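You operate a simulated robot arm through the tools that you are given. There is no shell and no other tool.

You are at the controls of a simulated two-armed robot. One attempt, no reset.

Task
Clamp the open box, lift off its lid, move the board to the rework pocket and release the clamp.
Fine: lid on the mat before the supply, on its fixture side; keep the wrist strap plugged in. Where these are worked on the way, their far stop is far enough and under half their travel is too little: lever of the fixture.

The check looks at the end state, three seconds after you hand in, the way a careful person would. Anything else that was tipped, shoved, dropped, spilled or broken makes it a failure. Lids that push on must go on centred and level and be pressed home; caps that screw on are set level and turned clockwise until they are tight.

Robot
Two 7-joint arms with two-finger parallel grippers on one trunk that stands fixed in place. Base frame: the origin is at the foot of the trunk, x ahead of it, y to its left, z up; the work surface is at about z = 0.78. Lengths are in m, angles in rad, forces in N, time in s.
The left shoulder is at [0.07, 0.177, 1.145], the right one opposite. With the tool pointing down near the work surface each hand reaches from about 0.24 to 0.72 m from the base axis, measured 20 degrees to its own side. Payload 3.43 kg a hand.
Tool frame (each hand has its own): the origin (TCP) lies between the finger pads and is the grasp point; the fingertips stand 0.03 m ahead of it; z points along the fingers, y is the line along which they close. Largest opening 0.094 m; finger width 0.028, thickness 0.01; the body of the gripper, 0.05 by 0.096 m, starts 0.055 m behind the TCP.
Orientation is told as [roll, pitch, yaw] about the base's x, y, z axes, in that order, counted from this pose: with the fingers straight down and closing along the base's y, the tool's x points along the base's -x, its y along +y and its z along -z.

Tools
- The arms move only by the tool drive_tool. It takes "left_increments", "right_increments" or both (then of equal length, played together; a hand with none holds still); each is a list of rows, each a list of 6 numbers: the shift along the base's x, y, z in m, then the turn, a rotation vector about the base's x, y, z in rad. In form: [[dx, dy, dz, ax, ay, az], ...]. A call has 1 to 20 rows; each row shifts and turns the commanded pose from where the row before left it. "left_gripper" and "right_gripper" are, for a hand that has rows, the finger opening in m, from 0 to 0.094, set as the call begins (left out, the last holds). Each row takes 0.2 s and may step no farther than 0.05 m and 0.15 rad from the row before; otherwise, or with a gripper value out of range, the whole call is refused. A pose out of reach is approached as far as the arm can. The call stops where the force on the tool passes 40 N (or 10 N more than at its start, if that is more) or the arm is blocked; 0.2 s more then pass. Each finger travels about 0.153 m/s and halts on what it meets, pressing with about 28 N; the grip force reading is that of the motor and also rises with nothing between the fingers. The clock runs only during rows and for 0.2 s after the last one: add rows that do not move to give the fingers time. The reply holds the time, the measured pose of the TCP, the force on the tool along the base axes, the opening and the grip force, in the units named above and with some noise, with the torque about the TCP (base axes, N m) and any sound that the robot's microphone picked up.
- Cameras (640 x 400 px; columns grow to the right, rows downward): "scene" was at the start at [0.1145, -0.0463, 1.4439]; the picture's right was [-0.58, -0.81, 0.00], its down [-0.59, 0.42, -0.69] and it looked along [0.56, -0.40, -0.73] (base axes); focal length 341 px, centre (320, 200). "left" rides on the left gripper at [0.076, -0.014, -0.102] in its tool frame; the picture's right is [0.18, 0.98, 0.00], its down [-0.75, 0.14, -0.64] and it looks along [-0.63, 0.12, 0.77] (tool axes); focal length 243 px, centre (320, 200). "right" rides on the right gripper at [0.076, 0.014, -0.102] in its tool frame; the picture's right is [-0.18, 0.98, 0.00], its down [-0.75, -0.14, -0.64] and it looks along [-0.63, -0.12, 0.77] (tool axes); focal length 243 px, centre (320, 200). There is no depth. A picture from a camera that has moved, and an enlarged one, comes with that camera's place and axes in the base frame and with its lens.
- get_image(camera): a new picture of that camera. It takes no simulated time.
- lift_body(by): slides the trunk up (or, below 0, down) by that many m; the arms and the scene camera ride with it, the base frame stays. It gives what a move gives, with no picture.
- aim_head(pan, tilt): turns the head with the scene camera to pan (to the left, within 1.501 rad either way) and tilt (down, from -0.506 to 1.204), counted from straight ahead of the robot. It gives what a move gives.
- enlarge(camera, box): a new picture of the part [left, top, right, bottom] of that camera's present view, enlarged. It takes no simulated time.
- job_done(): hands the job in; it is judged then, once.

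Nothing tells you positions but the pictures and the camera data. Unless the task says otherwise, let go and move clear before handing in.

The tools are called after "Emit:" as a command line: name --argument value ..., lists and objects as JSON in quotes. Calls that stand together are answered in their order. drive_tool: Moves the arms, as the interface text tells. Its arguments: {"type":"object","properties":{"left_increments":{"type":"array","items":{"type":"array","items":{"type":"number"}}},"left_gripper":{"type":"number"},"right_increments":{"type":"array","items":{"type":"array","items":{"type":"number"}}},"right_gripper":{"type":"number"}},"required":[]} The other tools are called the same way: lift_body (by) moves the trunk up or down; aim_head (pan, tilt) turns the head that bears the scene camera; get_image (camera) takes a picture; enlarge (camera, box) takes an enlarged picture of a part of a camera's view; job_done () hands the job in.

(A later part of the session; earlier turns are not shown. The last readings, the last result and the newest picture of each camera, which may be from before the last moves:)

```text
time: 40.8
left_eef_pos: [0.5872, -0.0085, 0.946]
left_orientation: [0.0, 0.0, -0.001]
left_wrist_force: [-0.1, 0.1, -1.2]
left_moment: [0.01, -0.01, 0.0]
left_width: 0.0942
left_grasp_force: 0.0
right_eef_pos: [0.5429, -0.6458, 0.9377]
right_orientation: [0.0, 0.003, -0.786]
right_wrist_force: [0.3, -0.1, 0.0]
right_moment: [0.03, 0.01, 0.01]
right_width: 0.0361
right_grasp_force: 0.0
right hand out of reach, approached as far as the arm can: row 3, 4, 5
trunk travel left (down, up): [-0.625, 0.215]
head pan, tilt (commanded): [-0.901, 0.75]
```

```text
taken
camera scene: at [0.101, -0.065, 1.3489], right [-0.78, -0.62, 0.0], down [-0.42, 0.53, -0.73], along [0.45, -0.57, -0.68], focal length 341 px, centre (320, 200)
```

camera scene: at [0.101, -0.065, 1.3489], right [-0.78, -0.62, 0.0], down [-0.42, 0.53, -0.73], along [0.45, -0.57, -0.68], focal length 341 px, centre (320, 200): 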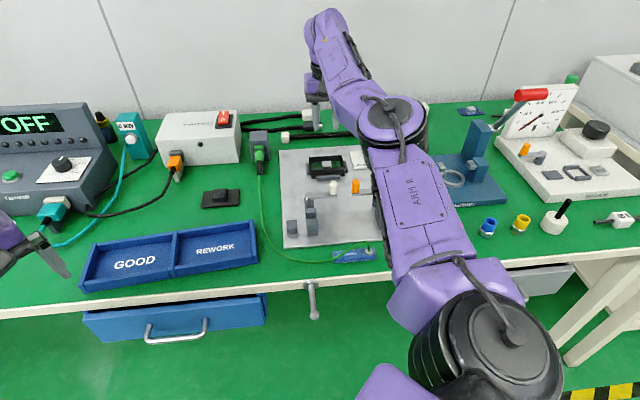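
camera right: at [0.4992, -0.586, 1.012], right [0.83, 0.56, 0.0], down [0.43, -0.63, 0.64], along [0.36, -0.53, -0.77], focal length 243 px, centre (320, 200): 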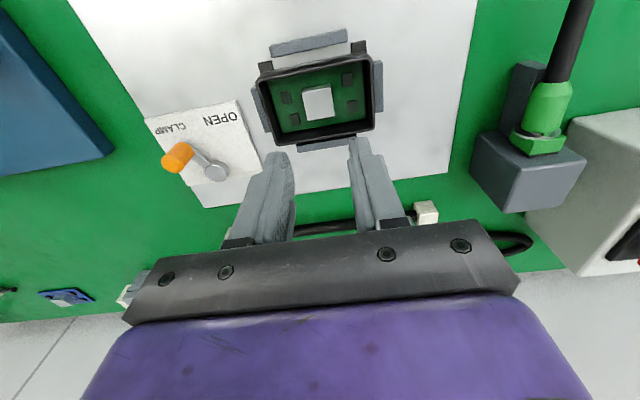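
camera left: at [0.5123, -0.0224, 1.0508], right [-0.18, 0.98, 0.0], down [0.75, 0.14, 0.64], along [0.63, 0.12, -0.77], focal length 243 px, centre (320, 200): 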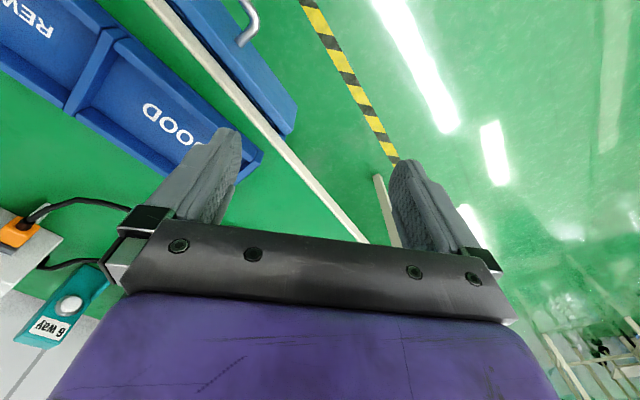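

The lid, lever and open box all look right; only the arm is stuck in a nearly straight posture. I try a larger inward step at safe height to free it.

Emit:
drive_tool --right_increments '[[-0.034, 0.034, 0, 0, 0, 0], [-0.034, 0.034, 0, 0, 0, 0], [0, 0, 0, 0, 0, 0]]'

Emit:
get_image --camera "scene"

```text
time: 41.6
left_eef_pos: [0.5867, -0.0085, 0.9476]
left_orientation: [0.0, 0.0, 0.001]
left_wrist_force: [-0.3, 0.6, 0.1]
left_moment: [-0.03, -0.04, 0.02]
left_width: 0.0938
left_grasp_force: 0.2
right_eef_pos: [0.5452, -0.6414, 0.9456]
right_orientation: [0.0, 0.002, -0.786]
right_wrist_force: [-0.4, 0.3, -0.4]
right_moment: [0.02, 0.02, 0.04]
right_width: 0.0357
right_grasp_force: 0.1
right hand out of reach, approached as far as the arm can: row 1, 2
trunk travel left (down, up): [-0.625, 0.215]
head pan, tilt (commanded): [-0.901, 0.75]
```

```text
taken
camera scene: at [0.1008, -0.065, 1.3489], right [-0.78, -0.62, 0.0], down [-0.42, 0.53, -0.73], along [0.45, -0.57, -0.68], focal length 341 px, centre (320, 200)
```

scene: 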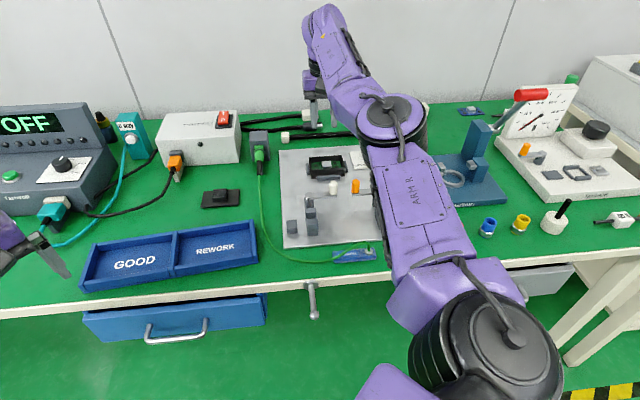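

Still stuck, with the elbow bent slightly the wrong way. I extend the arm outward to straighten it, at a height clear of everything, and then sweep right and inward.

Emit:
drive_tool --right_increments '[[0.02, -0.02, 0, 0, 0, 0], [0.02, -0.02, 0, 0, 0, 0], [0.02, -0.02, 0, 0, 0, 0], [0, 0, 0, 0, 0, 0]]'

Emit:
get_image --camera "scene"

```text
time: 42.6
left_eef_pos: [0.5864, -0.0087, 0.9462]
left_orientation: [-0.001, -0.001, -0.001]
left_wrist_force: [0.2, 0.6, 0.1]
left_moment: [0.03, 0.01, 0.0]
left_width: 0.094
left_grasp_force: 0.1
right_eef_pos: [0.547, -0.6413, 0.9441]
right_orientation: [0.001, 0.0, -0.783]
right_wrist_force: [0.4, -0.4, -0.1]
right_moment: [0.01, -0.01, 0.0]
right_width: 0.0361
right_grasp_force: 0.0
right hand out of reach, approached as far as the arm can: row 1, 2, 3
trunk travel left (down, up): [-0.625, 0.215]
head pan, tilt (commanded): [-0.901, 0.75]
```

```text
taken
camera scene: at [0.1006, -0.065, 1.3489], right [-0.78, -0.62, 0.0], down [-0.42, 0.53, -0.73], along [0.45, -0.57, -0.68], focal length 341 px, centre (320, 200)
```

scene: 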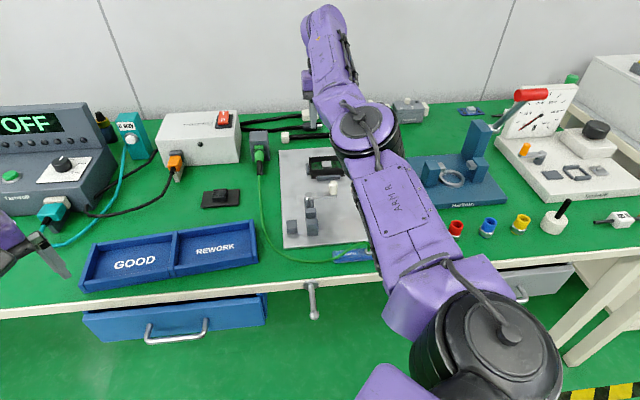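

The elbow has swung back to its normal side. Now I try moving inward a little.

Emit:
drive_tool --right_increments '[[-0.01, 0.01, 0, 0, 0, 0], [-0.01, 0.01, 0, 0, 0, 0], [-0.01, 0.01, 0, 0, 0, 0], [0, 0, 0, 0, 0, 0]]'

Emit:
get_image --camera "scene"

```text
time: 43.6
left_eef_pos: [0.588, -0.0092, 0.9468]
left_orientation: [0.001, 0.0, 0.0]
left_wrist_force: [0.3, -0.1, 0.5]
left_moment: [-0.02, -0.03, 0.03]
left_width: 0.0941
left_grasp_force: 0.1
right_eef_pos: [0.5185, -0.6108, 0.9425]
right_orientation: [-0.001, 0.002, -0.784]
right_wrist_force: [0.3, -0.1, 0.0]
right_moment: [0.01, 0.0, -0.03]
right_width: 0.0358
right_grasp_force: 0.0
trunk travel left (down, up): [-0.625, 0.215]
head pan, tilt (commanded): [-0.901, 0.75]
```

```text
taken
camera scene: at [0.1008, -0.0652, 1.3489], right [-0.78, -0.62, 0.0], down [-0.42, 0.53, -0.73], along [0.45, -0.57, -0.68], focal length 341 px, centre (320, 200)
```

scene: 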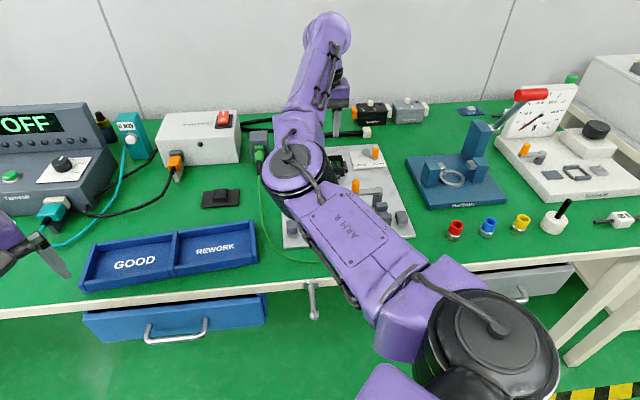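

The arm moves freely again. I go over the white block once more, staying inside the reach limit.

Emit:
drive_tool --right_increments '[[0.006, -0.011, -0.025, 0, 0, 0], [0.006, -0.011, -0.02, 0, 0, 0], [0.0063, -0.0106, -0.02, 0, 0, 0], [0, 0, 0, 0, 0, 0]]' --right_gripper 0.036

Emit:
enlarge --camera "right" --box '[220, 50, 420, 180]'

```text
time: 44.6
left_eef_pos: [0.5868, -0.0084, 0.9469]
left_orientation: [0.0, 0.001, -0.001]
left_wrist_force: [0.4, 0.0, -0.4]
left_moment: [0.0, 0.02, 0.01]
left_width: 0.094
left_grasp_force: 0.1
right_eef_pos: [0.54, -0.6437, 0.877]
right_orientation: [0.002, 0.0, -0.786]
right_wrist_force: [0.3, 1.2, 0.8]
right_moment: [-0.04, 0.03, 0.0]
right_width: 0.0362
right_grasp_force: 0.2
trunk travel left (down, up): [-0.625, 0.215]
head pan, tilt (commanded): [-0.901, 0.75]
```

```text
3.08 times, centred on (320, 115) of right
camera zoom: at [0.4955, -0.5795, 0.9803], right [0.82, 0.57, 0.0], down [0.43, -0.63, 0.64], along [0.36, -0.53, -0.77], focal length 746 px, centre (320, 462)
```

zoom: 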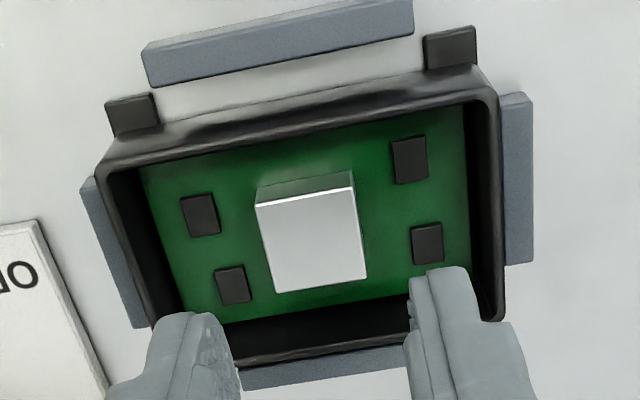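

Alignment is within 3 mm. I correct it and descend to just around the top of the white block, then look.

Emit:
drive_tool --right_increments '[[-0.0028, 0, -0.01, 0, 0, 0], [0, 0, -0.015, 0, 0, 0], [0, 0, -0.012, 0, 0, 0], [0, 0, -0.005, 0, 0, 0], [0, 0, 0, 0, 0, 0]]'

Emit:
enlarge --camera "right" --box '[220, 70, 420, 200]'

```text
time: 45.8
left_eef_pos: [0.5875, -0.0094, 0.9477]
left_orientation: [0.0, 0.0, -0.001]
left_wrist_force: [-0.6, 0.1, 0.3]
left_moment: [-0.01, 0.0, 0.03]
left_width: 0.0938
left_grasp_force: 0.1
right_eef_pos: [0.5342, -0.6438, 0.8347]
right_orientation: [0.0, 0.0, -0.785]
right_wrist_force: [-0.8, 0.9, 0.1]
right_moment: [0.02, 0.02, 0.02]
right_width: 0.036
right_grasp_force: 0.0
trunk travel left (down, up): [-0.625, 0.215]
head pan, tilt (commanded): [-0.901, 0.75]
```

```text
3.08 times, centred on (320, 135) of right
camera zoom: at [0.4901, -0.5789, 0.9372], right [0.82, 0.57, 0.0], down [0.43, -0.63, 0.64], along [0.36, -0.53, -0.77], focal length 746 px, centre (320, 400)
```

zoom: 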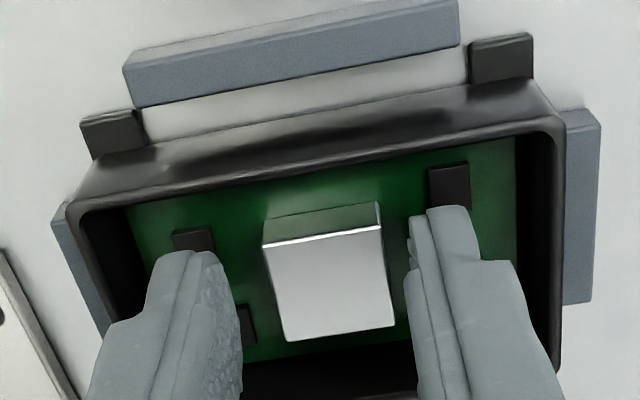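

The white block sits centred between the fingertips. I go down the last 6 mm and close gently.

Emit:
drive_tool --right_increments '[[0.001, -0.0005, -0.003, 0, 0, 0], [0.001, 0, -0.003, 0, 0, 0], [0, 0, 0, 0, 0, 0]]'

Emit:
drive_tool --right_increments '[[0, 0, 0, 0, 0, 0], [0, 0, 0, 0, 0, 0], [0, 0, 0, 0, 0, 0]]' --right_gripper 0.015

Emit:
enlarge --camera "right" --box '[220, 70, 420, 200]'

```text
time: 46.6
left_eef_pos: [0.5877, -0.0089, 0.9476]
left_orientation: [0.001, -0.001, 0.001]
left_wrist_force: [-0.5, 0.7, 0.8]
left_moment: [-0.05, 0.02, -0.03]
left_width: 0.0939
left_grasp_force: 0.0
right_eef_pos: [0.5371, -0.6438, 0.8274]
right_orientation: [0.0, 0.001, -0.784]
right_wrist_force: [0.2, 0.3, -0.4]
right_moment: [0.02, 0.01, 0.01]
right_width: 0.036
right_grasp_force: 0.0
trunk travel left (down, up): [-0.625, 0.215]
head pan, tilt (commanded): [-0.901, 0.75]
```

```text
time: 47.4
left_eef_pos: [0.5864, -0.0086, 0.9464]
left_orientation: [-0.002, 0.0, 0.0]
left_wrist_force: [0.3, -0.2, -0.7]
left_moment: [0.03, 0.03, -0.02]
left_width: 0.0938
left_grasp_force: 0.0
right_eef_pos: [0.5369, -0.6441, 0.8281]
right_orientation: [0.001, -0.001, -0.786]
right_wrist_force: [-0.4, 0.3, 0.2]
right_moment: [0.03, -0.03, 0.02]
right_width: 0.0231
right_grasp_force: 28.3
trunk travel left (down, up): [-0.625, 0.215]
head pan, tilt (commanded): [-0.901, 0.75]
```

```text
3.08 times, centred on (320, 135) of right
camera zoom: at [0.4927, -0.5793, 0.9309], right [0.82, 0.57, 0.0], down [0.43, -0.63, 0.64], along [0.36, -0.53, -0.77], focal length 746 px, centre (320, 400)
```

zoom: 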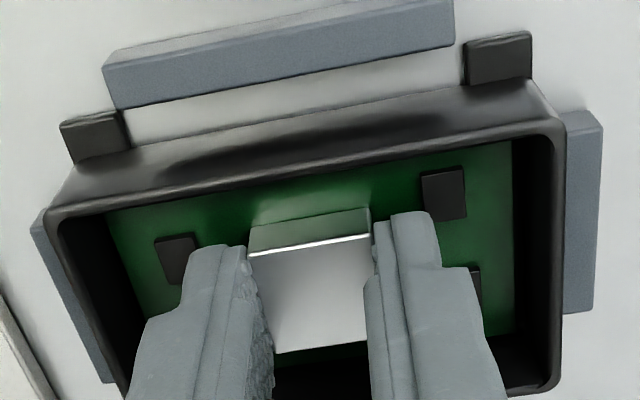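

The block is gripped at 23 mm with 28 N. I lift the board slowly straight up.

Emit:
drive_tool --right_increments '[[0, 0, 0.004, 0, 0, 0], [0, 0, 0.004, 0, 0, 0], [0, 0, 0.006, 0, 0, 0], [0, 0, 0.006, 0, 0, 0], [0, 0, 0.01, 0, 0, 0], [0, 0, 0.01, 0, 0, 0]]'

Emit:
get_image --camera "right"

Emit:
enlarge --camera "right" --box '[200, 40, 440, 200]'

```text
time: 48.8
left_eef_pos: [0.5855, -0.009, 0.9465]
left_orientation: [-0.001, 0.001, 0.001]
left_wrist_force: [-0.1, 0.4, -0.3]
left_moment: [-0.02, -0.03, -0.07]
left_width: 0.094
left_grasp_force: 0.0
right_eef_pos: [0.5353, -0.644, 0.8695]
right_orientation: [0.001, 0.001, -0.785]
right_wrist_force: [-0.3, 1.0, 0.1]
right_moment: [0.04, -0.03, 0.01]
right_width: 0.0229
right_grasp_force: 28.0
trunk travel left (down, up): [-0.625, 0.215]
head pan, tilt (commanded): [-0.901, 0.75]
```

```text
taken
camera right: at [0.492, -0.5789, 0.9716], right [0.82, 0.57, 0.0], down [0.43, -0.63, 0.64], along [0.36, -0.53, -0.77], focal length 243 px, centre (320, 200)
```

right: 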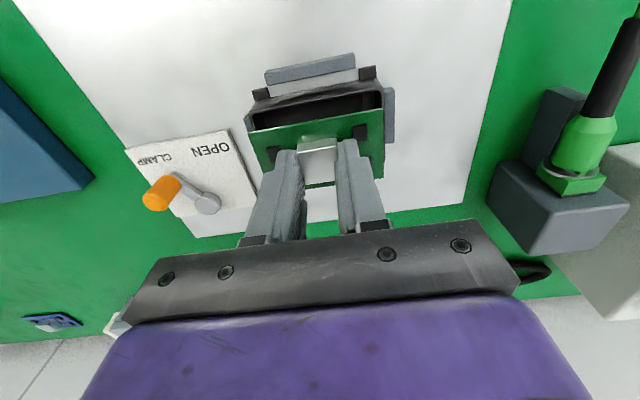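

```text
2.50 times, centred on (320, 120) of right
camera zoom: at [0.492, -0.5789, 0.9716], right [0.82, 0.57, 0.0], down [0.43, -0.63, 0.64], along [0.36, -0.53, -0.77], focal length 606 px, centre (320, 400)
```

zoom: 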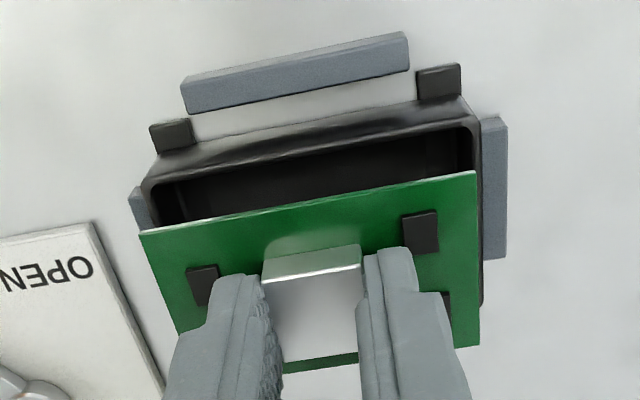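

The board is out of the box and hanging level. I lift it higher and carry it inward, stopping short to the right of the tray to measure the REWORK pocket.

Emit:
drive_tool --right_increments '[[-0.003, 0.005, 0.03, 0, 0, 0], [-0.003, 0.005, 0.03, 0, 0, 0], [-0.003, 0.005, 0.03, 0, 0, 0], [-0.0109, 0.035, 0, 0, 0, 0], [-0.0109, 0.035, 0, 0, 0, 0], [-0.0109, 0.035, 0, 0, 0, 0], [-0.0109, 0.035, 0, 0, 0, 0], [-0.0109, 0.035, 0, 0, 0, 0], [-0.0109, 0.035, 0, 0, 0, 0], [-0.0109, 0.035, 0, 0, 0, 0], [-0.0109, 0.035, 0, 0, 0, 0], [-0.0109, 0.035, 0, 0, 0, 0], [0, 0, 0, 0, 0, 0]]'

Emit:
get_image --camera "right"

Emit:
get_image --camera "scene"

```text
time: 51.6
left_eef_pos: [0.5868, -0.0085, 0.9469]
left_orientation: [0.0, 0.0, -0.001]
left_wrist_force: [-0.3, 0.0, 1.0]
left_moment: [0.02, 0.01, 0.01]
left_width: 0.0944
left_grasp_force: 0.0
right_eef_pos: [0.467, -0.4254, 0.9606]
right_orientation: [-0.001, -0.001, -0.785]
right_wrist_force: [-0.1, 0.1, -0.5]
right_moment: [-0.02, 0.01, -0.02]
right_width: 0.0231
right_grasp_force: 27.7
right hand out of reach, approached as far as the arm can: row 9, 10, 11, 12
trunk travel left (down, up): [-0.625, 0.215]
head pan, tilt (commanded): [-0.901, 0.75]
```

```text
taken
camera right: at [0.4234, -0.3607, 1.0633], right [0.82, 0.57, 0.0], down [0.43, -0.63, 0.64], along [0.36, -0.53, -0.77], focal length 243 px, centre (320, 200)
```

right: 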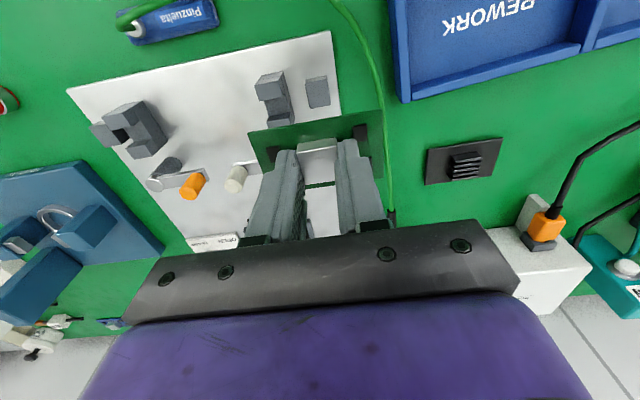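

```text
taken
camera scene: at [0.1009, -0.0648, 1.3489], right [-0.78, -0.62, 0.0], down [-0.42, 0.53, -0.73], along [0.45, -0.57, -0.68], focal length 341 px, centre (320, 200)
```

scene: 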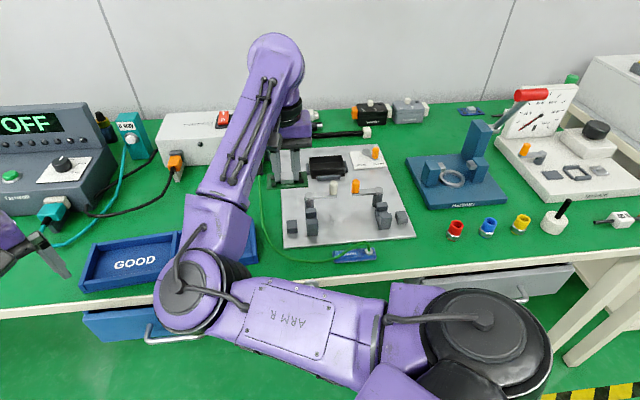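

The board is held above the fixture front, and the arm hit an inner limit, so I'll go to the tray more directly from outside. First I enlarge the tray and measure the pocket from here.

Emit:
enlarge --camera "right" --box '[380, 0, 640, 130]'

Emit:
enlarge --camera "scene" --box '[60, 200, 280, 320]'

Emit:
get_image --camera "left"

```text
2.46 times, centred on (510, 65) of right
camera zoom: at [0.4234, -0.3607, 1.0633], right [0.82, 0.57, 0.0], down [0.43, -0.63, 0.64], along [0.36, -0.53, -0.77], focal length 597 px, centre (-148, 532)
```

zoom: 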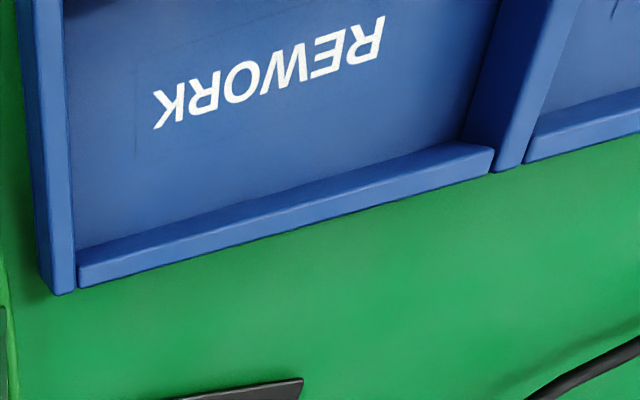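

```text
2.91 times, centred on (170, 260) of scene
camera zoom: at [0.1009, -0.0648, 1.3489], right [-0.78, -0.62, 0.0], down [-0.42, 0.53, -0.73], along [0.45, -0.57, -0.68], focal length 993 px, centre (756, 26)
```

zoom: 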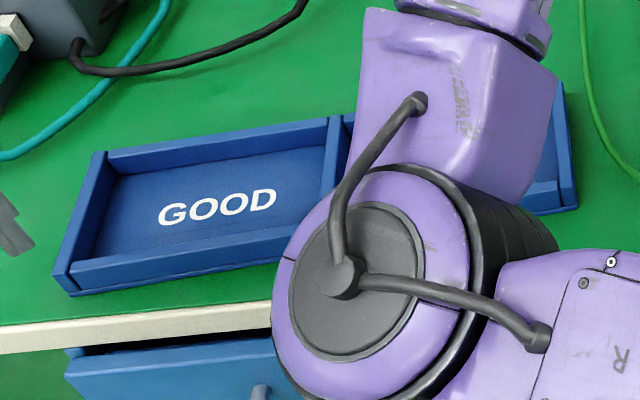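

```text
taken
camera left: at [0.5125, -0.023, 1.0507], right [-0.18, 0.98, 0.0], down [0.75, 0.14, 0.64], along [0.63, 0.12, -0.77], focal length 243 px, centre (320, 200)
```

left: 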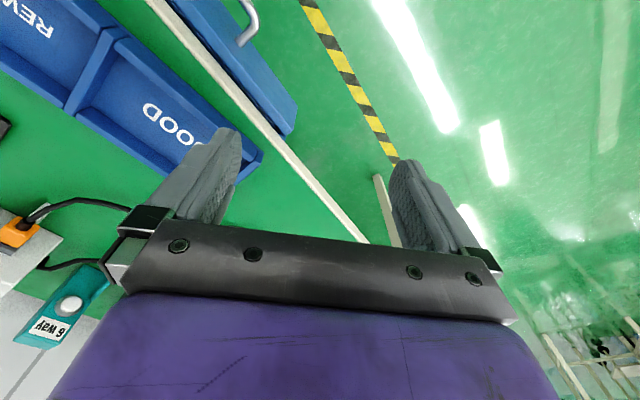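

The tray is turned about 6° from the bench line; the REWORK pocket (about 147 mm long) is centred near (0.556, -0.282). I move the board there at height with a matching turn, and shift the idle left hand away to give the elbow room.

Emit:
drive_tool --right_increments '[[0.0148, 0.0239, -0.002, 0, 0, 0.0188], [0.0148, 0.0239, -0.002, 0, 0, 0.0188], [0.0148, 0.0239, -0.002, 0, 0, 0.0188], [0.0148, 0.0239, -0.002, 0, 0, 0.0188], [0.0148, 0.0239, -0.002, 0, 0, 0.0188], [0.0148, 0.0239, -0.002, 0, 0, 0.0188], [0, 0, 0, 0, 0, 0]]' --left_increments '[[-0.01, 0.025, 0.005, 0, 0, 0], [-0.01, 0.025, 0.005, 0, 0, 0], [-0.01, 0.025, 0.005, 0, 0, 0], [-0.01, 0.025, 0.005, 0, 0, 0], [-0.01, 0.025, 0.005, 0, 0, 0], [-0.01, 0.025, 0.005, 0, 0, 0], [0, 0, 0, 0, 0, 0]]'

Emit:
get_image --camera "right"

Emit:
get_image --camera "scene"

```text
time: 53.2
left_eef_pos: [0.5269, 0.1405, 0.9754]
left_orientation: [0.0, 0.0, 0.0]
left_wrist_force: [0.0, -0.2, -0.2]
left_moment: [0.0, 0.02, -0.03]
left_width: 0.0939
left_grasp_force: 0.2
right_eef_pos: [0.5027, -0.4095, 1.0213]
right_orientation: [-0.001, 0.001, -0.672]
right_wrist_force: [0.1, 0.4, -0.5]
right_moment: [-0.01, 0.02, 0.01]
right_width: 0.0227
right_grasp_force: 28.1
right hand out of reach, approached as far as the arm can: row 1, 2, 3, 4, 5, 6
trunk travel left (down, up): [-0.625, 0.215]
head pan, tilt (commanded): [-0.901, 0.75]
```

```text
taken
camera right: at [0.4508, -0.3495, 1.1244], right [0.76, 0.66, 0.0], down [0.5, -0.58, 0.64], along [0.42, -0.48, -0.77], focal length 243 px, centre (320, 200)
```

right: 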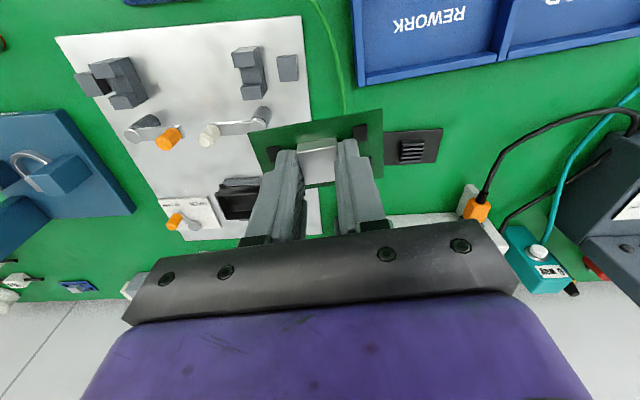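

```text
taken
camera scene: at [0.1013, -0.0652, 1.3488], right [-0.78, -0.62, 0.0], down [-0.42, 0.53, -0.73], along [0.45, -0.57, -0.68], focal length 341 px, centre (320, 200)
```

scene: 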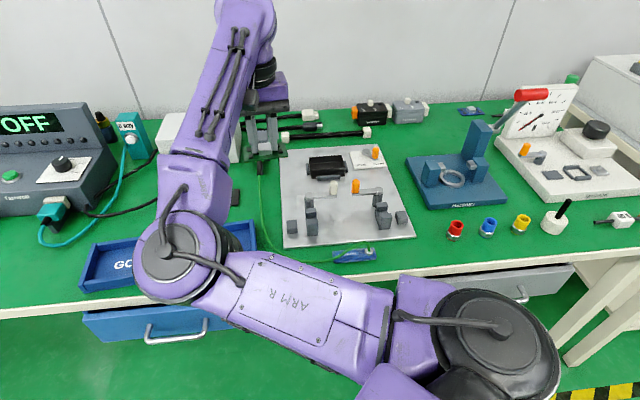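

The arm is limited on this side because the elbow is swung inward at shoulder height. I raise the trunk, so that the arm can hang down to the tray with more freedom, and check.

Emit:
lift_body --by 0.2

Emit:
drive_tool --right_increments '[[0, 0, -0.03, 0, 0, 0], [0, 0, -0.03, 0, 0, 0], [0, 0, -0.03, 0, 0, 0], [0, 0, -0.03, 0, 0, 0], [0, 0, -0.03, 0, 0, 0], [0, 0, -0.03, 0, 0, 0], [0, 0, 0, 0, 0, 0]]'

Emit:
get_image --camera "scene"

Emit:
get_image --camera "right"

```text
time: 55.4
left_eef_pos: [0.5268, 0.1415, 1.176]
left_orientation: [-0.001, 0.0, 0.0]
left_wrist_force: [-0.9, 0.3, 0.5]
left_moment: [0.02, 0.0, -0.01]
left_width: 0.0937
left_grasp_force: 0.0
right_eef_pos: [0.502, -0.4073, 1.2223]
right_orientation: [-0.001, 0.0, -0.671]
right_wrist_force: [0.1, -1.0, 0.3]
right_moment: [-0.02, 0.02, 0.01]
right_width: 0.0229
right_grasp_force: 28.4
trunk travel left (down, up): [-0.825, 0.015]
head pan, tilt (commanded): [-0.901, 0.75]
```

```text
time: 57.0
left_eef_pos: [0.5269, 0.1413, 1.1753]
left_orientation: [-0.001, 0.0, 0.0]
left_wrist_force: [-0.3, -0.5, 0.7]
left_moment: [-0.05, -0.01, -0.02]
left_width: 0.0939
left_grasp_force: 0.0
right_eef_pos: [0.5036, -0.4088, 1.0417]
right_orientation: [0.002, -0.001, -0.674]
right_wrist_force: [0.2, -0.3, 0.4]
right_moment: [-0.01, 0.01, -0.04]
right_width: 0.023
right_grasp_force: 28.1
trunk travel left (down, up): [-0.825, 0.015]
head pan, tilt (commanded): [-0.901, 0.75]
```

```text
taken
camera scene: at [0.1008, -0.0644, 1.5489], right [-0.78, -0.62, 0.0], down [-0.42, 0.53, -0.73], along [0.45, -0.57, -0.68], focal length 341 px, centre (320, 200)
```

scene: 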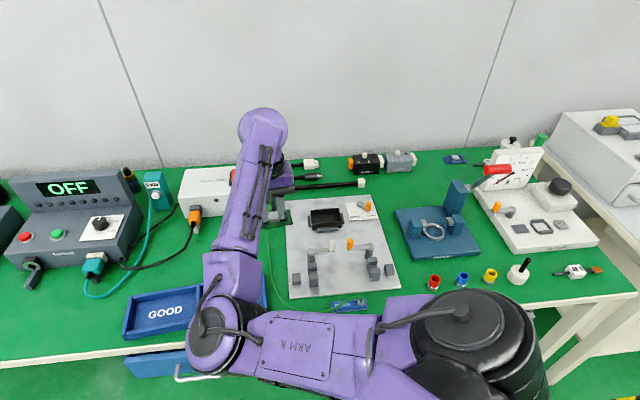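

```text
taken
camera right: at [0.4529, -0.3505, 1.1434], right [0.76, 0.65, 0.0], down [0.5, -0.58, 0.64], along [0.42, -0.49, -0.77], focal length 243 px, centre (320, 200)
```

right: 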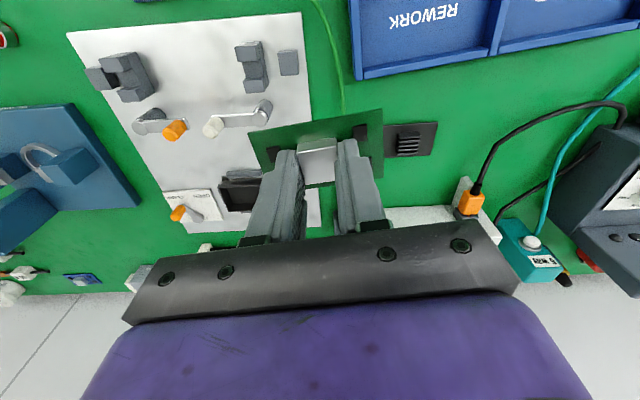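

Lowering with the raised trunk went without trouble. Now I step left toward the pocket while continuing down.

Emit:
drive_tool --right_increments '[[0.0066, 0.0159, -0.01, 0, 0, 0], [0.0066, 0.0159, -0.01, 0, 0, 0], [0.0066, 0.0159, -0.01, 0, 0, 0], [0.0066, 0.0159, -0.01, 0, 0, 0], [0, 0, 0, 0, 0, 0]]'

Emit:
get_image --camera "scene"

```text
time: 58.2
left_eef_pos: [0.5265, 0.1403, 1.1757]
left_orientation: [0.0, 0.0, 0.001]
left_wrist_force: [-0.4, 0.5, 0.1]
left_moment: [-0.02, -0.01, -0.03]
left_width: 0.0942
left_grasp_force: 0.1
right_eef_pos: [0.5286, -0.356, 1.0067]
right_orientation: [0.0, -0.018, -0.689]
right_wrist_force: [-0.8, 0.5, -0.9]
right_moment: [-0.02, -0.02, -0.03]
right_width: 0.0229
right_grasp_force: 28.2
trunk travel left (down, up): [-0.825, 0.015]
head pan, tilt (commanded): [-0.901, 0.75]
```

```text
taken
camera scene: at [0.1008, -0.0646, 1.5489], right [-0.78, -0.62, 0.0], down [-0.42, 0.53, -0.73], along [0.45, -0.57, -0.68], focal length 341 px, centre (320, 200)
```

scene: 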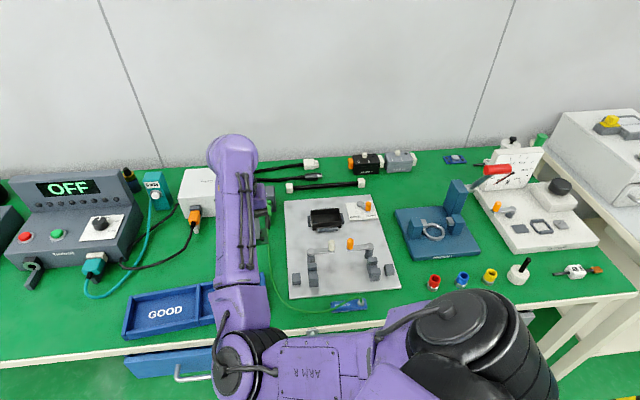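

It moved on without a limit warning, only lagging slightly. I let it settle and check.

Emit:
drive_tool --right_increments '[[0, 0, 0, 0, 0, 0], [0, 0, 0, 0, 0, 0], [0, 0, 0, 0, 0, 0]]'

Emit:
get_image --camera "scene"

```text
time: 59.0
left_eef_pos: [0.5251, 0.141, 1.1743]
left_orientation: [0.0, -0.001, 0.0]
left_wrist_force: [1.0, -0.6, 1.0]
left_moment: [0.03, 0.01, 0.01]
left_width: 0.094
left_grasp_force: 0.1
right_eef_pos: [0.5288, -0.3552, 1.0059]
right_orientation: [-0.008, -0.015, -0.691]
right_wrist_force: [1.0, 0.3, 0.2]
right_moment: [0.03, -0.01, 0.0]
right_width: 0.0228
right_grasp_force: 27.9
trunk travel left (down, up): [-0.825, 0.015]
head pan, tilt (commanded): [-0.901, 0.75]
```

```text
taken
camera scene: at [0.1009, -0.0646, 1.5489], right [-0.78, -0.62, 0.0], down [-0.42, 0.53, -0.73], along [0.45, -0.57, -0.68], focal length 341 px, centre (320, 200)
```

scene: 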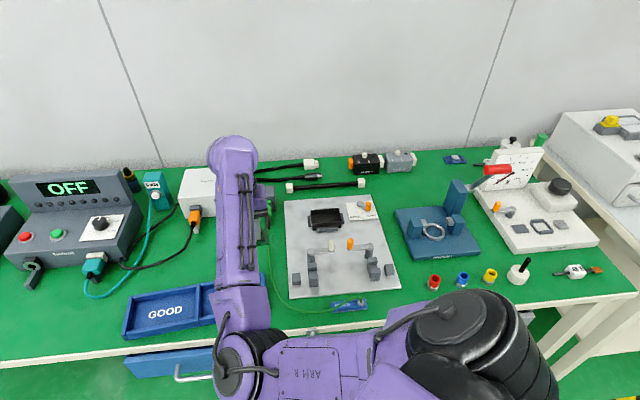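

A small residual remains, so the arm is near a limit, but the elbow is swinging down and freeing up. I continue left and down in small steps.

Emit:
drive_tool --right_increments '[[0.003, 0.01, -0.015, 0, 0, 0], [0.003, 0.01, -0.015, 0, 0, 0], [0.003, 0.01, -0.015, 0, 0, 0], [0, 0, 0, 0, 0, 0]]'

Emit:
get_image --camera "scene"

Emit:
get_image --camera "right"

```text
time: 60.2
left_eef_pos: [0.527, 0.1409, 1.1757]
left_orientation: [-0.001, 0.0, 0.0]
left_wrist_force: [-0.7, 0.5, -0.2]
left_moment: [0.03, -0.01, -0.01]
left_width: 0.0942
left_grasp_force: 0.1
right_eef_pos: [0.5413, -0.3432, 0.9724]
right_orientation: [-0.012, -0.04, -0.709]
right_wrist_force: [0.1, -0.1, 0.0]
right_moment: [0.0, 0.01, -0.01]
right_width: 0.0229
right_grasp_force: 27.7
trunk travel left (down, up): [-0.825, 0.015]
head pan, tilt (commanded): [-0.901, 0.75]
stopped in row 4 (right hand): the arm was blocked; the commanded pose is now the measured one
```

```text
taken
camera scene: at [0.1008, -0.0648, 1.5489], right [-0.78, -0.62, 0.0], down [-0.42, 0.53, -0.73], along [0.45, -0.57, -0.68], focal length 341 px, centre (320, 200)
```

scene: 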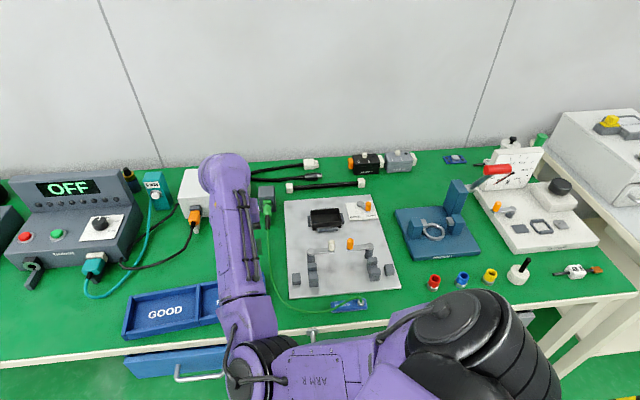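

```text
taken
camera right: at [0.4904, -0.2785, 1.0712], right [0.78, 0.63, -0.01], down [0.47, -0.58, 0.67], along [0.42, -0.53, -0.74], focal length 243 px, centre (320, 200)
```

right: 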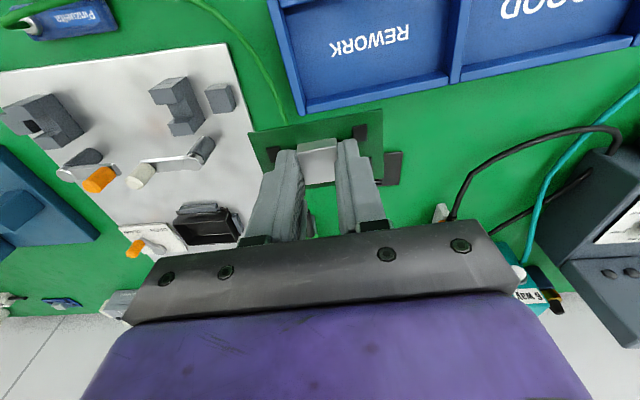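

The arm reports being blocked, with no force on the tool, so something near the elbow may be touching. I look down at the elbow before moving on.

Emit:
aim_head --pan -0.5 --tilt 1.2

Emit:
get_image --camera "scene"

Emit:
get_image --camera "left"

```text
time: 61.1
left_eef_pos: [0.5262, 0.1403, 1.1765]
left_orientation: [-0.001, 0.0, 0.001]
left_wrist_force: [-0.5, -0.1, 0.8]
left_moment: [0.0, 0.0, 0.0]
left_width: 0.094
left_grasp_force: 0.1
right_eef_pos: [0.5417, -0.3431, 0.9712]
right_orientation: [-0.015, -0.039, -0.71]
right_wrist_force: [0.2, 0.7, -0.8]
right_moment: [0.03, 0.0, 0.0]
right_width: 0.0229
right_grasp_force: 27.8
trunk travel left (down, up): [-0.825, 0.015]
head pan, tilt (commanded): [-0.499, 1.201]
```

```text
taken
camera scene: at [0.0985, -0.0264, 1.5172], right [-0.48, -0.88, 0.0], down [-0.82, 0.45, -0.36], along [0.32, -0.17, -0.93], focal length 341 px, centre (320, 200)
```

scene: 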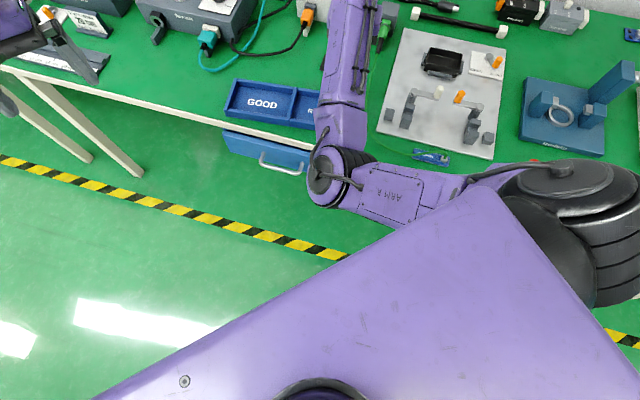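

```text
taken
camera left: at [0.4518, 0.127, 1.2795], right [-0.18, 0.98, 0.0], down [0.75, 0.14, 0.64], along [0.63, 0.12, -0.77], focal length 243 px, centre (320, 200)
```

left: 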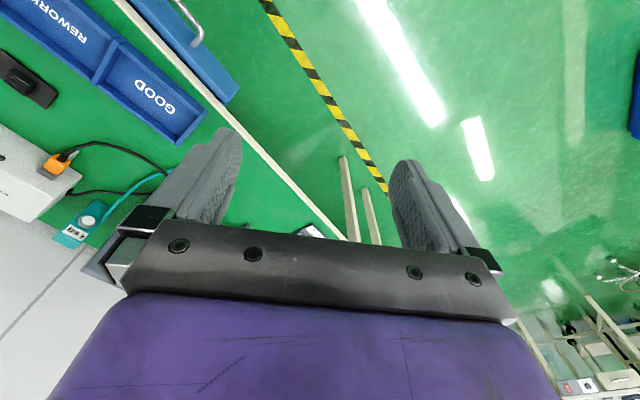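

The upper arm lies against the trunk front with the elbow swung inward and low, which is what blocks it. The elbow was up at the start, so I back the hand off to the right and up while turning the wrist back, aiming to bring the elbow up again.

Emit:
drive_tool --right_increments '[[-0.005, -0.02, 0.03, 0, 0, 0], [-0.01, -0.03, 0.03, 0, 0, 0], [-0.015, -0.03, 0.03, 0, 0, 0.05], [-0.02, -0.03, 0.02, 0, 0, 0.1], [-0.02, -0.03, 0.02, 0, 0, 0.12], [-0.02, -0.02, 0.0, 0, 0, 0.12], [0, 0, 0, 0, 0, 0.12], [0, 0, 0, 0, 0, 0.12], [0, 0, 0, 0, 0, 0]]'

Emit:
get_image --camera "scene"

Emit:
get_image --camera "right"

```text
time: 63.1
left_eef_pos: [0.5261, 0.1406, 1.175]
left_orientation: [0.0, 0.001, 0.001]
left_wrist_force: [0.1, 0.3, 1.0]
left_moment: [0.01, 0.04, 0.02]
left_width: 0.094
left_grasp_force: 0.0
right_eef_pos: [0.4501, -0.4982, 1.102]
right_orientation: [-0.009, -0.032, -0.073]
right_wrist_force: [-0.9, 0.0, -0.7]
right_moment: [0.03, -0.03, -0.01]
right_width: 0.0229
right_grasp_force: 28.5
trunk travel left (down, up): [-0.825, 0.015]
head pan, tilt (commanded): [-0.499, 1.201]
```

```text
taken
camera scene: at [0.0984, -0.0269, 1.5172], right [-0.48, -0.88, 0.0], down [-0.82, 0.45, -0.36], along [0.32, -0.17, -0.93], focal length 341 px, centre (320, 200)
```

scene: 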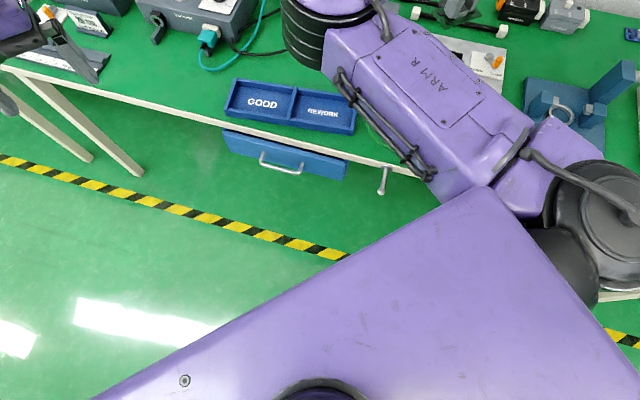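

```text
taken
camera right: at [0.3709, -0.4774, 1.201], right [0.26, 0.97, 0.0], down [0.72, -0.19, 0.67], along [0.65, -0.17, -0.74], focal length 243 px, centre (320, 200)
```

right: 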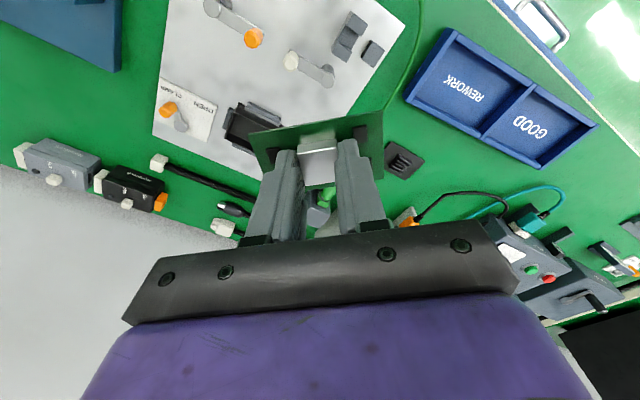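

The elbow is up again now. With the hand near zero yaw I level the small tilt and head left toward the tray.

Emit:
drive_tool --right_increments '[[0.0117, 0.028, -0.01, 0.009, 0.032, 0], [0.0117, 0.028, -0.01, 0, 0, 0], [0.0117, 0.028, -0.01, 0, 0, 0], [0.0117, 0.028, -0.02, 0, 0, 0], [0.0117, 0.028, -0.02, 0, 0, 0], [0, 0, 0, 0, 0, 0]]'

Emit:
get_image --camera "scene"

Emit:
get_image --camera "right"

```text
time: 64.5
left_eef_pos: [0.5255, 0.141, 1.1762]
left_orientation: [0.001, 0.001, 0.0]
left_wrist_force: [-0.1, -0.9, -0.7]
left_moment: [0.0, 0.0, -0.03]
left_width: 0.0938
left_grasp_force: 0.1
right_eef_pos: [0.5112, -0.3581, 1.0311]
right_orientation: [-0.001, -0.001, -0.077]
right_wrist_force: [0.1, 0.4, 0.0]
right_moment: [-0.03, -0.04, 0.02]
right_width: 0.023
right_grasp_force: 28.1
trunk travel left (down, up): [-0.825, 0.015]
head pan, tilt (commanded): [-0.499, 1.201]
```

```text
taken
camera scene: at [0.0982, -0.0267, 1.5172], right [-0.48, -0.88, 0.0], down [-0.82, 0.45, -0.36], along [0.32, -0.17, -0.93], focal length 341 px, centre (320, 200)
```

scene: 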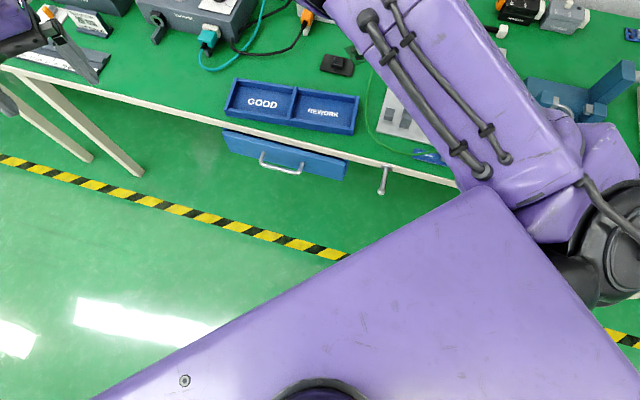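

```text
taken
camera right: at [0.4348, -0.337, 1.1335], right [0.26, 0.97, 0.0], down [0.74, -0.2, 0.64], along [0.62, -0.17, -0.77], focal length 243 px, centre (320, 200)
```

right: 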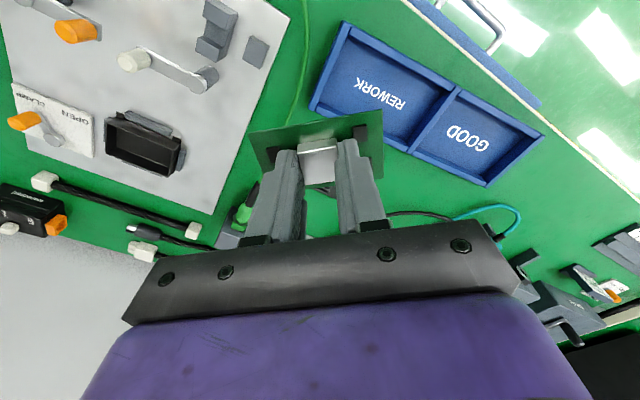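

This works with the elbow up and no warnings. I enlarge the tray to measure the pocket from this view.

Emit:
enlarge --camera "right" --box '[290, 10, 550, 190]'

Emit:
enlarge --camera "scene" --box '[210, 60, 370, 190]'

```text
2.22 times, centred on (420, 100) of right
camera zoom: at [0.4348, -0.337, 1.1335], right [0.26, 0.97, 0.0], down [0.74, -0.2, 0.64], along [0.62, -0.17, -0.77], focal length 539 px, centre (98, 422)
```

zoom: 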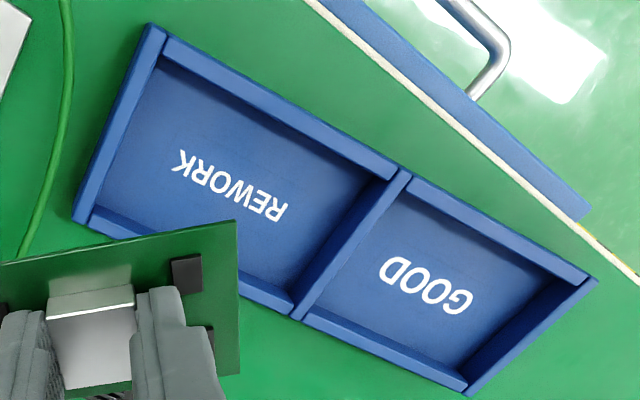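

```text
3.08 times, centred on (290, 125) of scene
camera zoom: at [0.0982, -0.0267, 1.5172], right [-0.48, -0.88, 0.0], down [-0.82, 0.45, -0.36], along [0.32, -0.17, -0.93], focal length 1050 px, centre (412, 431)
```

zoom: 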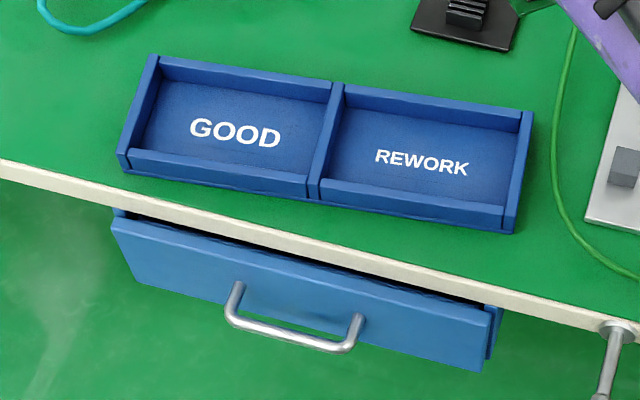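

The pocket measures about 147×87 mm inside, centred near (0.555, -0.286), turned about 51°. I move above its centre, then start turning the board to align.

Emit:
drive_tool --right_increments '[[0.0146, 0.024, -0.025, 0, 0, 0], [0.0146, 0.024, -0.025, 0, 0, 0], [0.0146, 0.024, -0.025, 0, 0, 0], [0, 0, 0, 0, 0, 0]]'

Emit:
drive_tool --right_increments '[[0, 0, 0, 0, 0, -0.1], [0, 0, 0, 0, 0, -0.1], [0, 0, 0, 0, 0, -0.1], [0, 0, 0, 0, 0, 0]]'

Emit:
get_image --camera "scene"

Emit:
get_image --camera "right"

```text
time: 65.5
left_eef_pos: [0.5269, 0.1403, 1.177]
left_orientation: [-0.001, 0.0, -0.002]
left_wrist_force: [-0.7, 0.9, 0.3]
left_moment: [0.02, -0.04, -0.01]
left_width: 0.0942
left_grasp_force: 0.0
right_eef_pos: [0.5526, -0.2818, 0.9556]
right_orientation: [-0.003, -0.003, -0.075]
right_wrist_force: [-0.4, -0.2, -0.5]
right_moment: [0.01, -0.04, -0.04]
right_width: 0.0227
right_grasp_force: 28.0
trunk travel left (down, up): [-0.825, 0.015]
head pan, tilt (commanded): [-0.499, 1.201]
```

```text
time: 66.5
left_eef_pos: [0.5271, 0.1415, 1.1754]
left_orientation: [0.0, 0.0, -0.001]
left_wrist_force: [-0.2, 1.6, -0.3]
left_moment: [0.02, 0.03, 0.0]
left_width: 0.0943
left_grasp_force: 0.1
right_eef_pos: [0.5527, -0.2857, 0.9561]
right_orientation: [-0.002, -0.003, -0.376]
right_wrist_force: [-0.8, 0.6, -1.2]
right_moment: [-0.01, 0.0, 0.01]
right_width: 0.0229
right_grasp_force: 28.2
trunk travel left (down, up): [-0.825, 0.015]
head pan, tilt (commanded): [-0.499, 1.201]
```

```text
taken
camera scene: at [0.0986, -0.0263, 1.5172], right [-0.48, -0.88, 0.0], down [-0.82, 0.45, -0.36], along [0.32, -0.17, -0.93], focal length 341 px, centre (320, 200)
```

scene: 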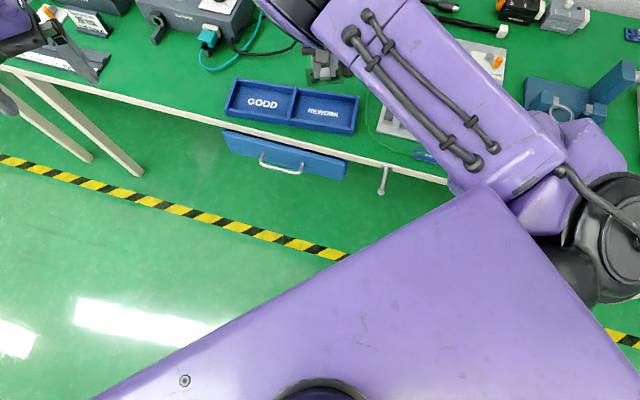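

```text
taken
camera right: at [0.4875, -0.2435, 1.0576], right [0.53, 0.85, 0.0], down [0.65, -0.41, 0.64], along [0.54, -0.34, -0.77], focal length 243 px, centre (320, 200)
```

right: 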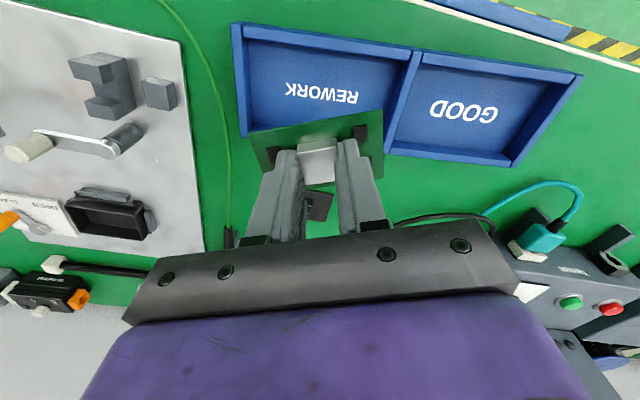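

No trouble so far: the hand is over the pocket and turning. I finish the turn to line up with the tray.

Emit:
drive_tool --right_increments '[[0, 0, 0, 0, 0, -0.1], [0, 0, 0, 0, 0, -0.1], [0, 0, 0, 0, 0, -0.095], [0, 0, 0, 0, 0, 0]]'

Emit:
get_image --camera "scene"

Emit:
get_image --camera "right"

```text
time: 67.5
left_eef_pos: [0.5259, 0.141, 1.1759]
left_orientation: [0.002, 0.0, -0.001]
left_wrist_force: [-0.2, 0.0, -0.1]
left_moment: [-0.01, 0.01, 0.01]
left_width: 0.0938
left_grasp_force: 0.1
right_eef_pos: [0.5537, -0.2862, 0.9546]
right_orientation: [-0.004, -0.001, -0.671]
right_wrist_force: [0.3, -0.2, -0.8]
right_moment: [-0.02, -0.01, -0.02]
right_width: 0.0227
right_grasp_force: 28.0
trunk travel left (down, up): [-0.825, 0.015]
head pan, tilt (commanded): [-0.499, 1.201]
```

```text
taken
camera scene: at [0.0985, -0.0264, 1.5172], right [-0.48, -0.88, 0.0], down [-0.82, 0.45, -0.36], along [0.32, -0.17, -0.93], focal length 341 px, centre (320, 200)
```

scene: 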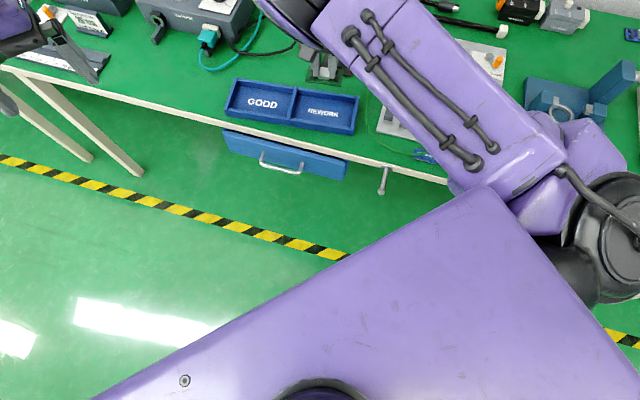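

```text
taken
camera right: at [0.5026, -0.2267, 1.0579], right [0.76, 0.66, 0.0], down [0.5, -0.58, 0.64], along [0.42, -0.49, -0.77], focal length 243 px, centre (320, 200)
```

right: 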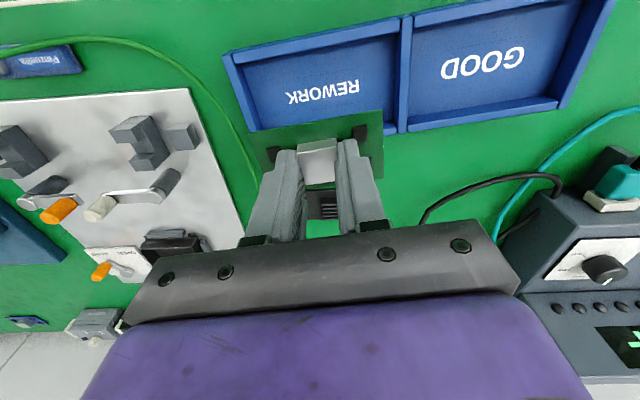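

The board is aligned over the pocket, with its centre within about 3 mm of the pocket centre. I lower it, slowing near the floor.

Emit:
drive_tool --right_increments '[[0.001, 0.002, -0.02, 0, 0, 0], [0, 0, -0.02, 0, 0, 0], [0, 0, -0.02, 0, 0, 0], [0, 0, -0.02, 0, 0, 0], [0, 0, -0.02, 0, 0, 0], [0, 0, -0.01, 0, 0, 0], [0, 0, 0, 0, 0, 0]]'

Emit:
get_image --camera "right"

Emit:
get_image --camera "left"

```text
time: 69.1
left_eef_pos: [0.5258, 0.1415, 1.1749]
left_orientation: [0.0, 0.0, -0.001]
left_wrist_force: [-0.3, -0.3, 0.2]
left_moment: [0.0, -0.01, 0.0]
left_width: 0.094
left_grasp_force: 0.1
right_eef_pos: [0.5545, -0.2856, 0.8452]
right_orientation: [-0.002, -0.002, -0.669]
right_wrist_force: [-0.6, 0.4, 1.0]
right_moment: [-0.01, -0.04, -0.02]
right_width: 0.0228
right_grasp_force: 28.2
trunk travel left (down, up): [-0.825, 0.015]
head pan, tilt (commanded): [-0.499, 1.201]
```

```text
taken
camera right: at [0.503, -0.2263, 0.9485], right [0.75, 0.66, 0.0], down [0.5, -0.58, 0.64], along [0.42, -0.49, -0.77], focal length 243 px, centre (320, 200)
```

right: 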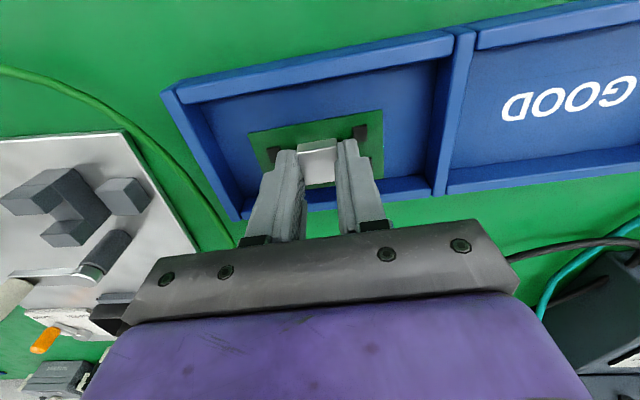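

```text
taken
camera left: at [0.4518, 0.1271, 1.2795], right [-0.18, 0.98, 0.0], down [0.75, 0.14, 0.64], along [0.63, 0.12, -0.77], focal length 243 px, centre (320, 200)
```

left: 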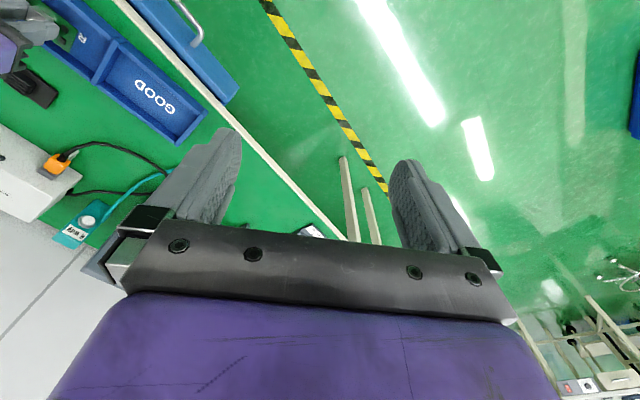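

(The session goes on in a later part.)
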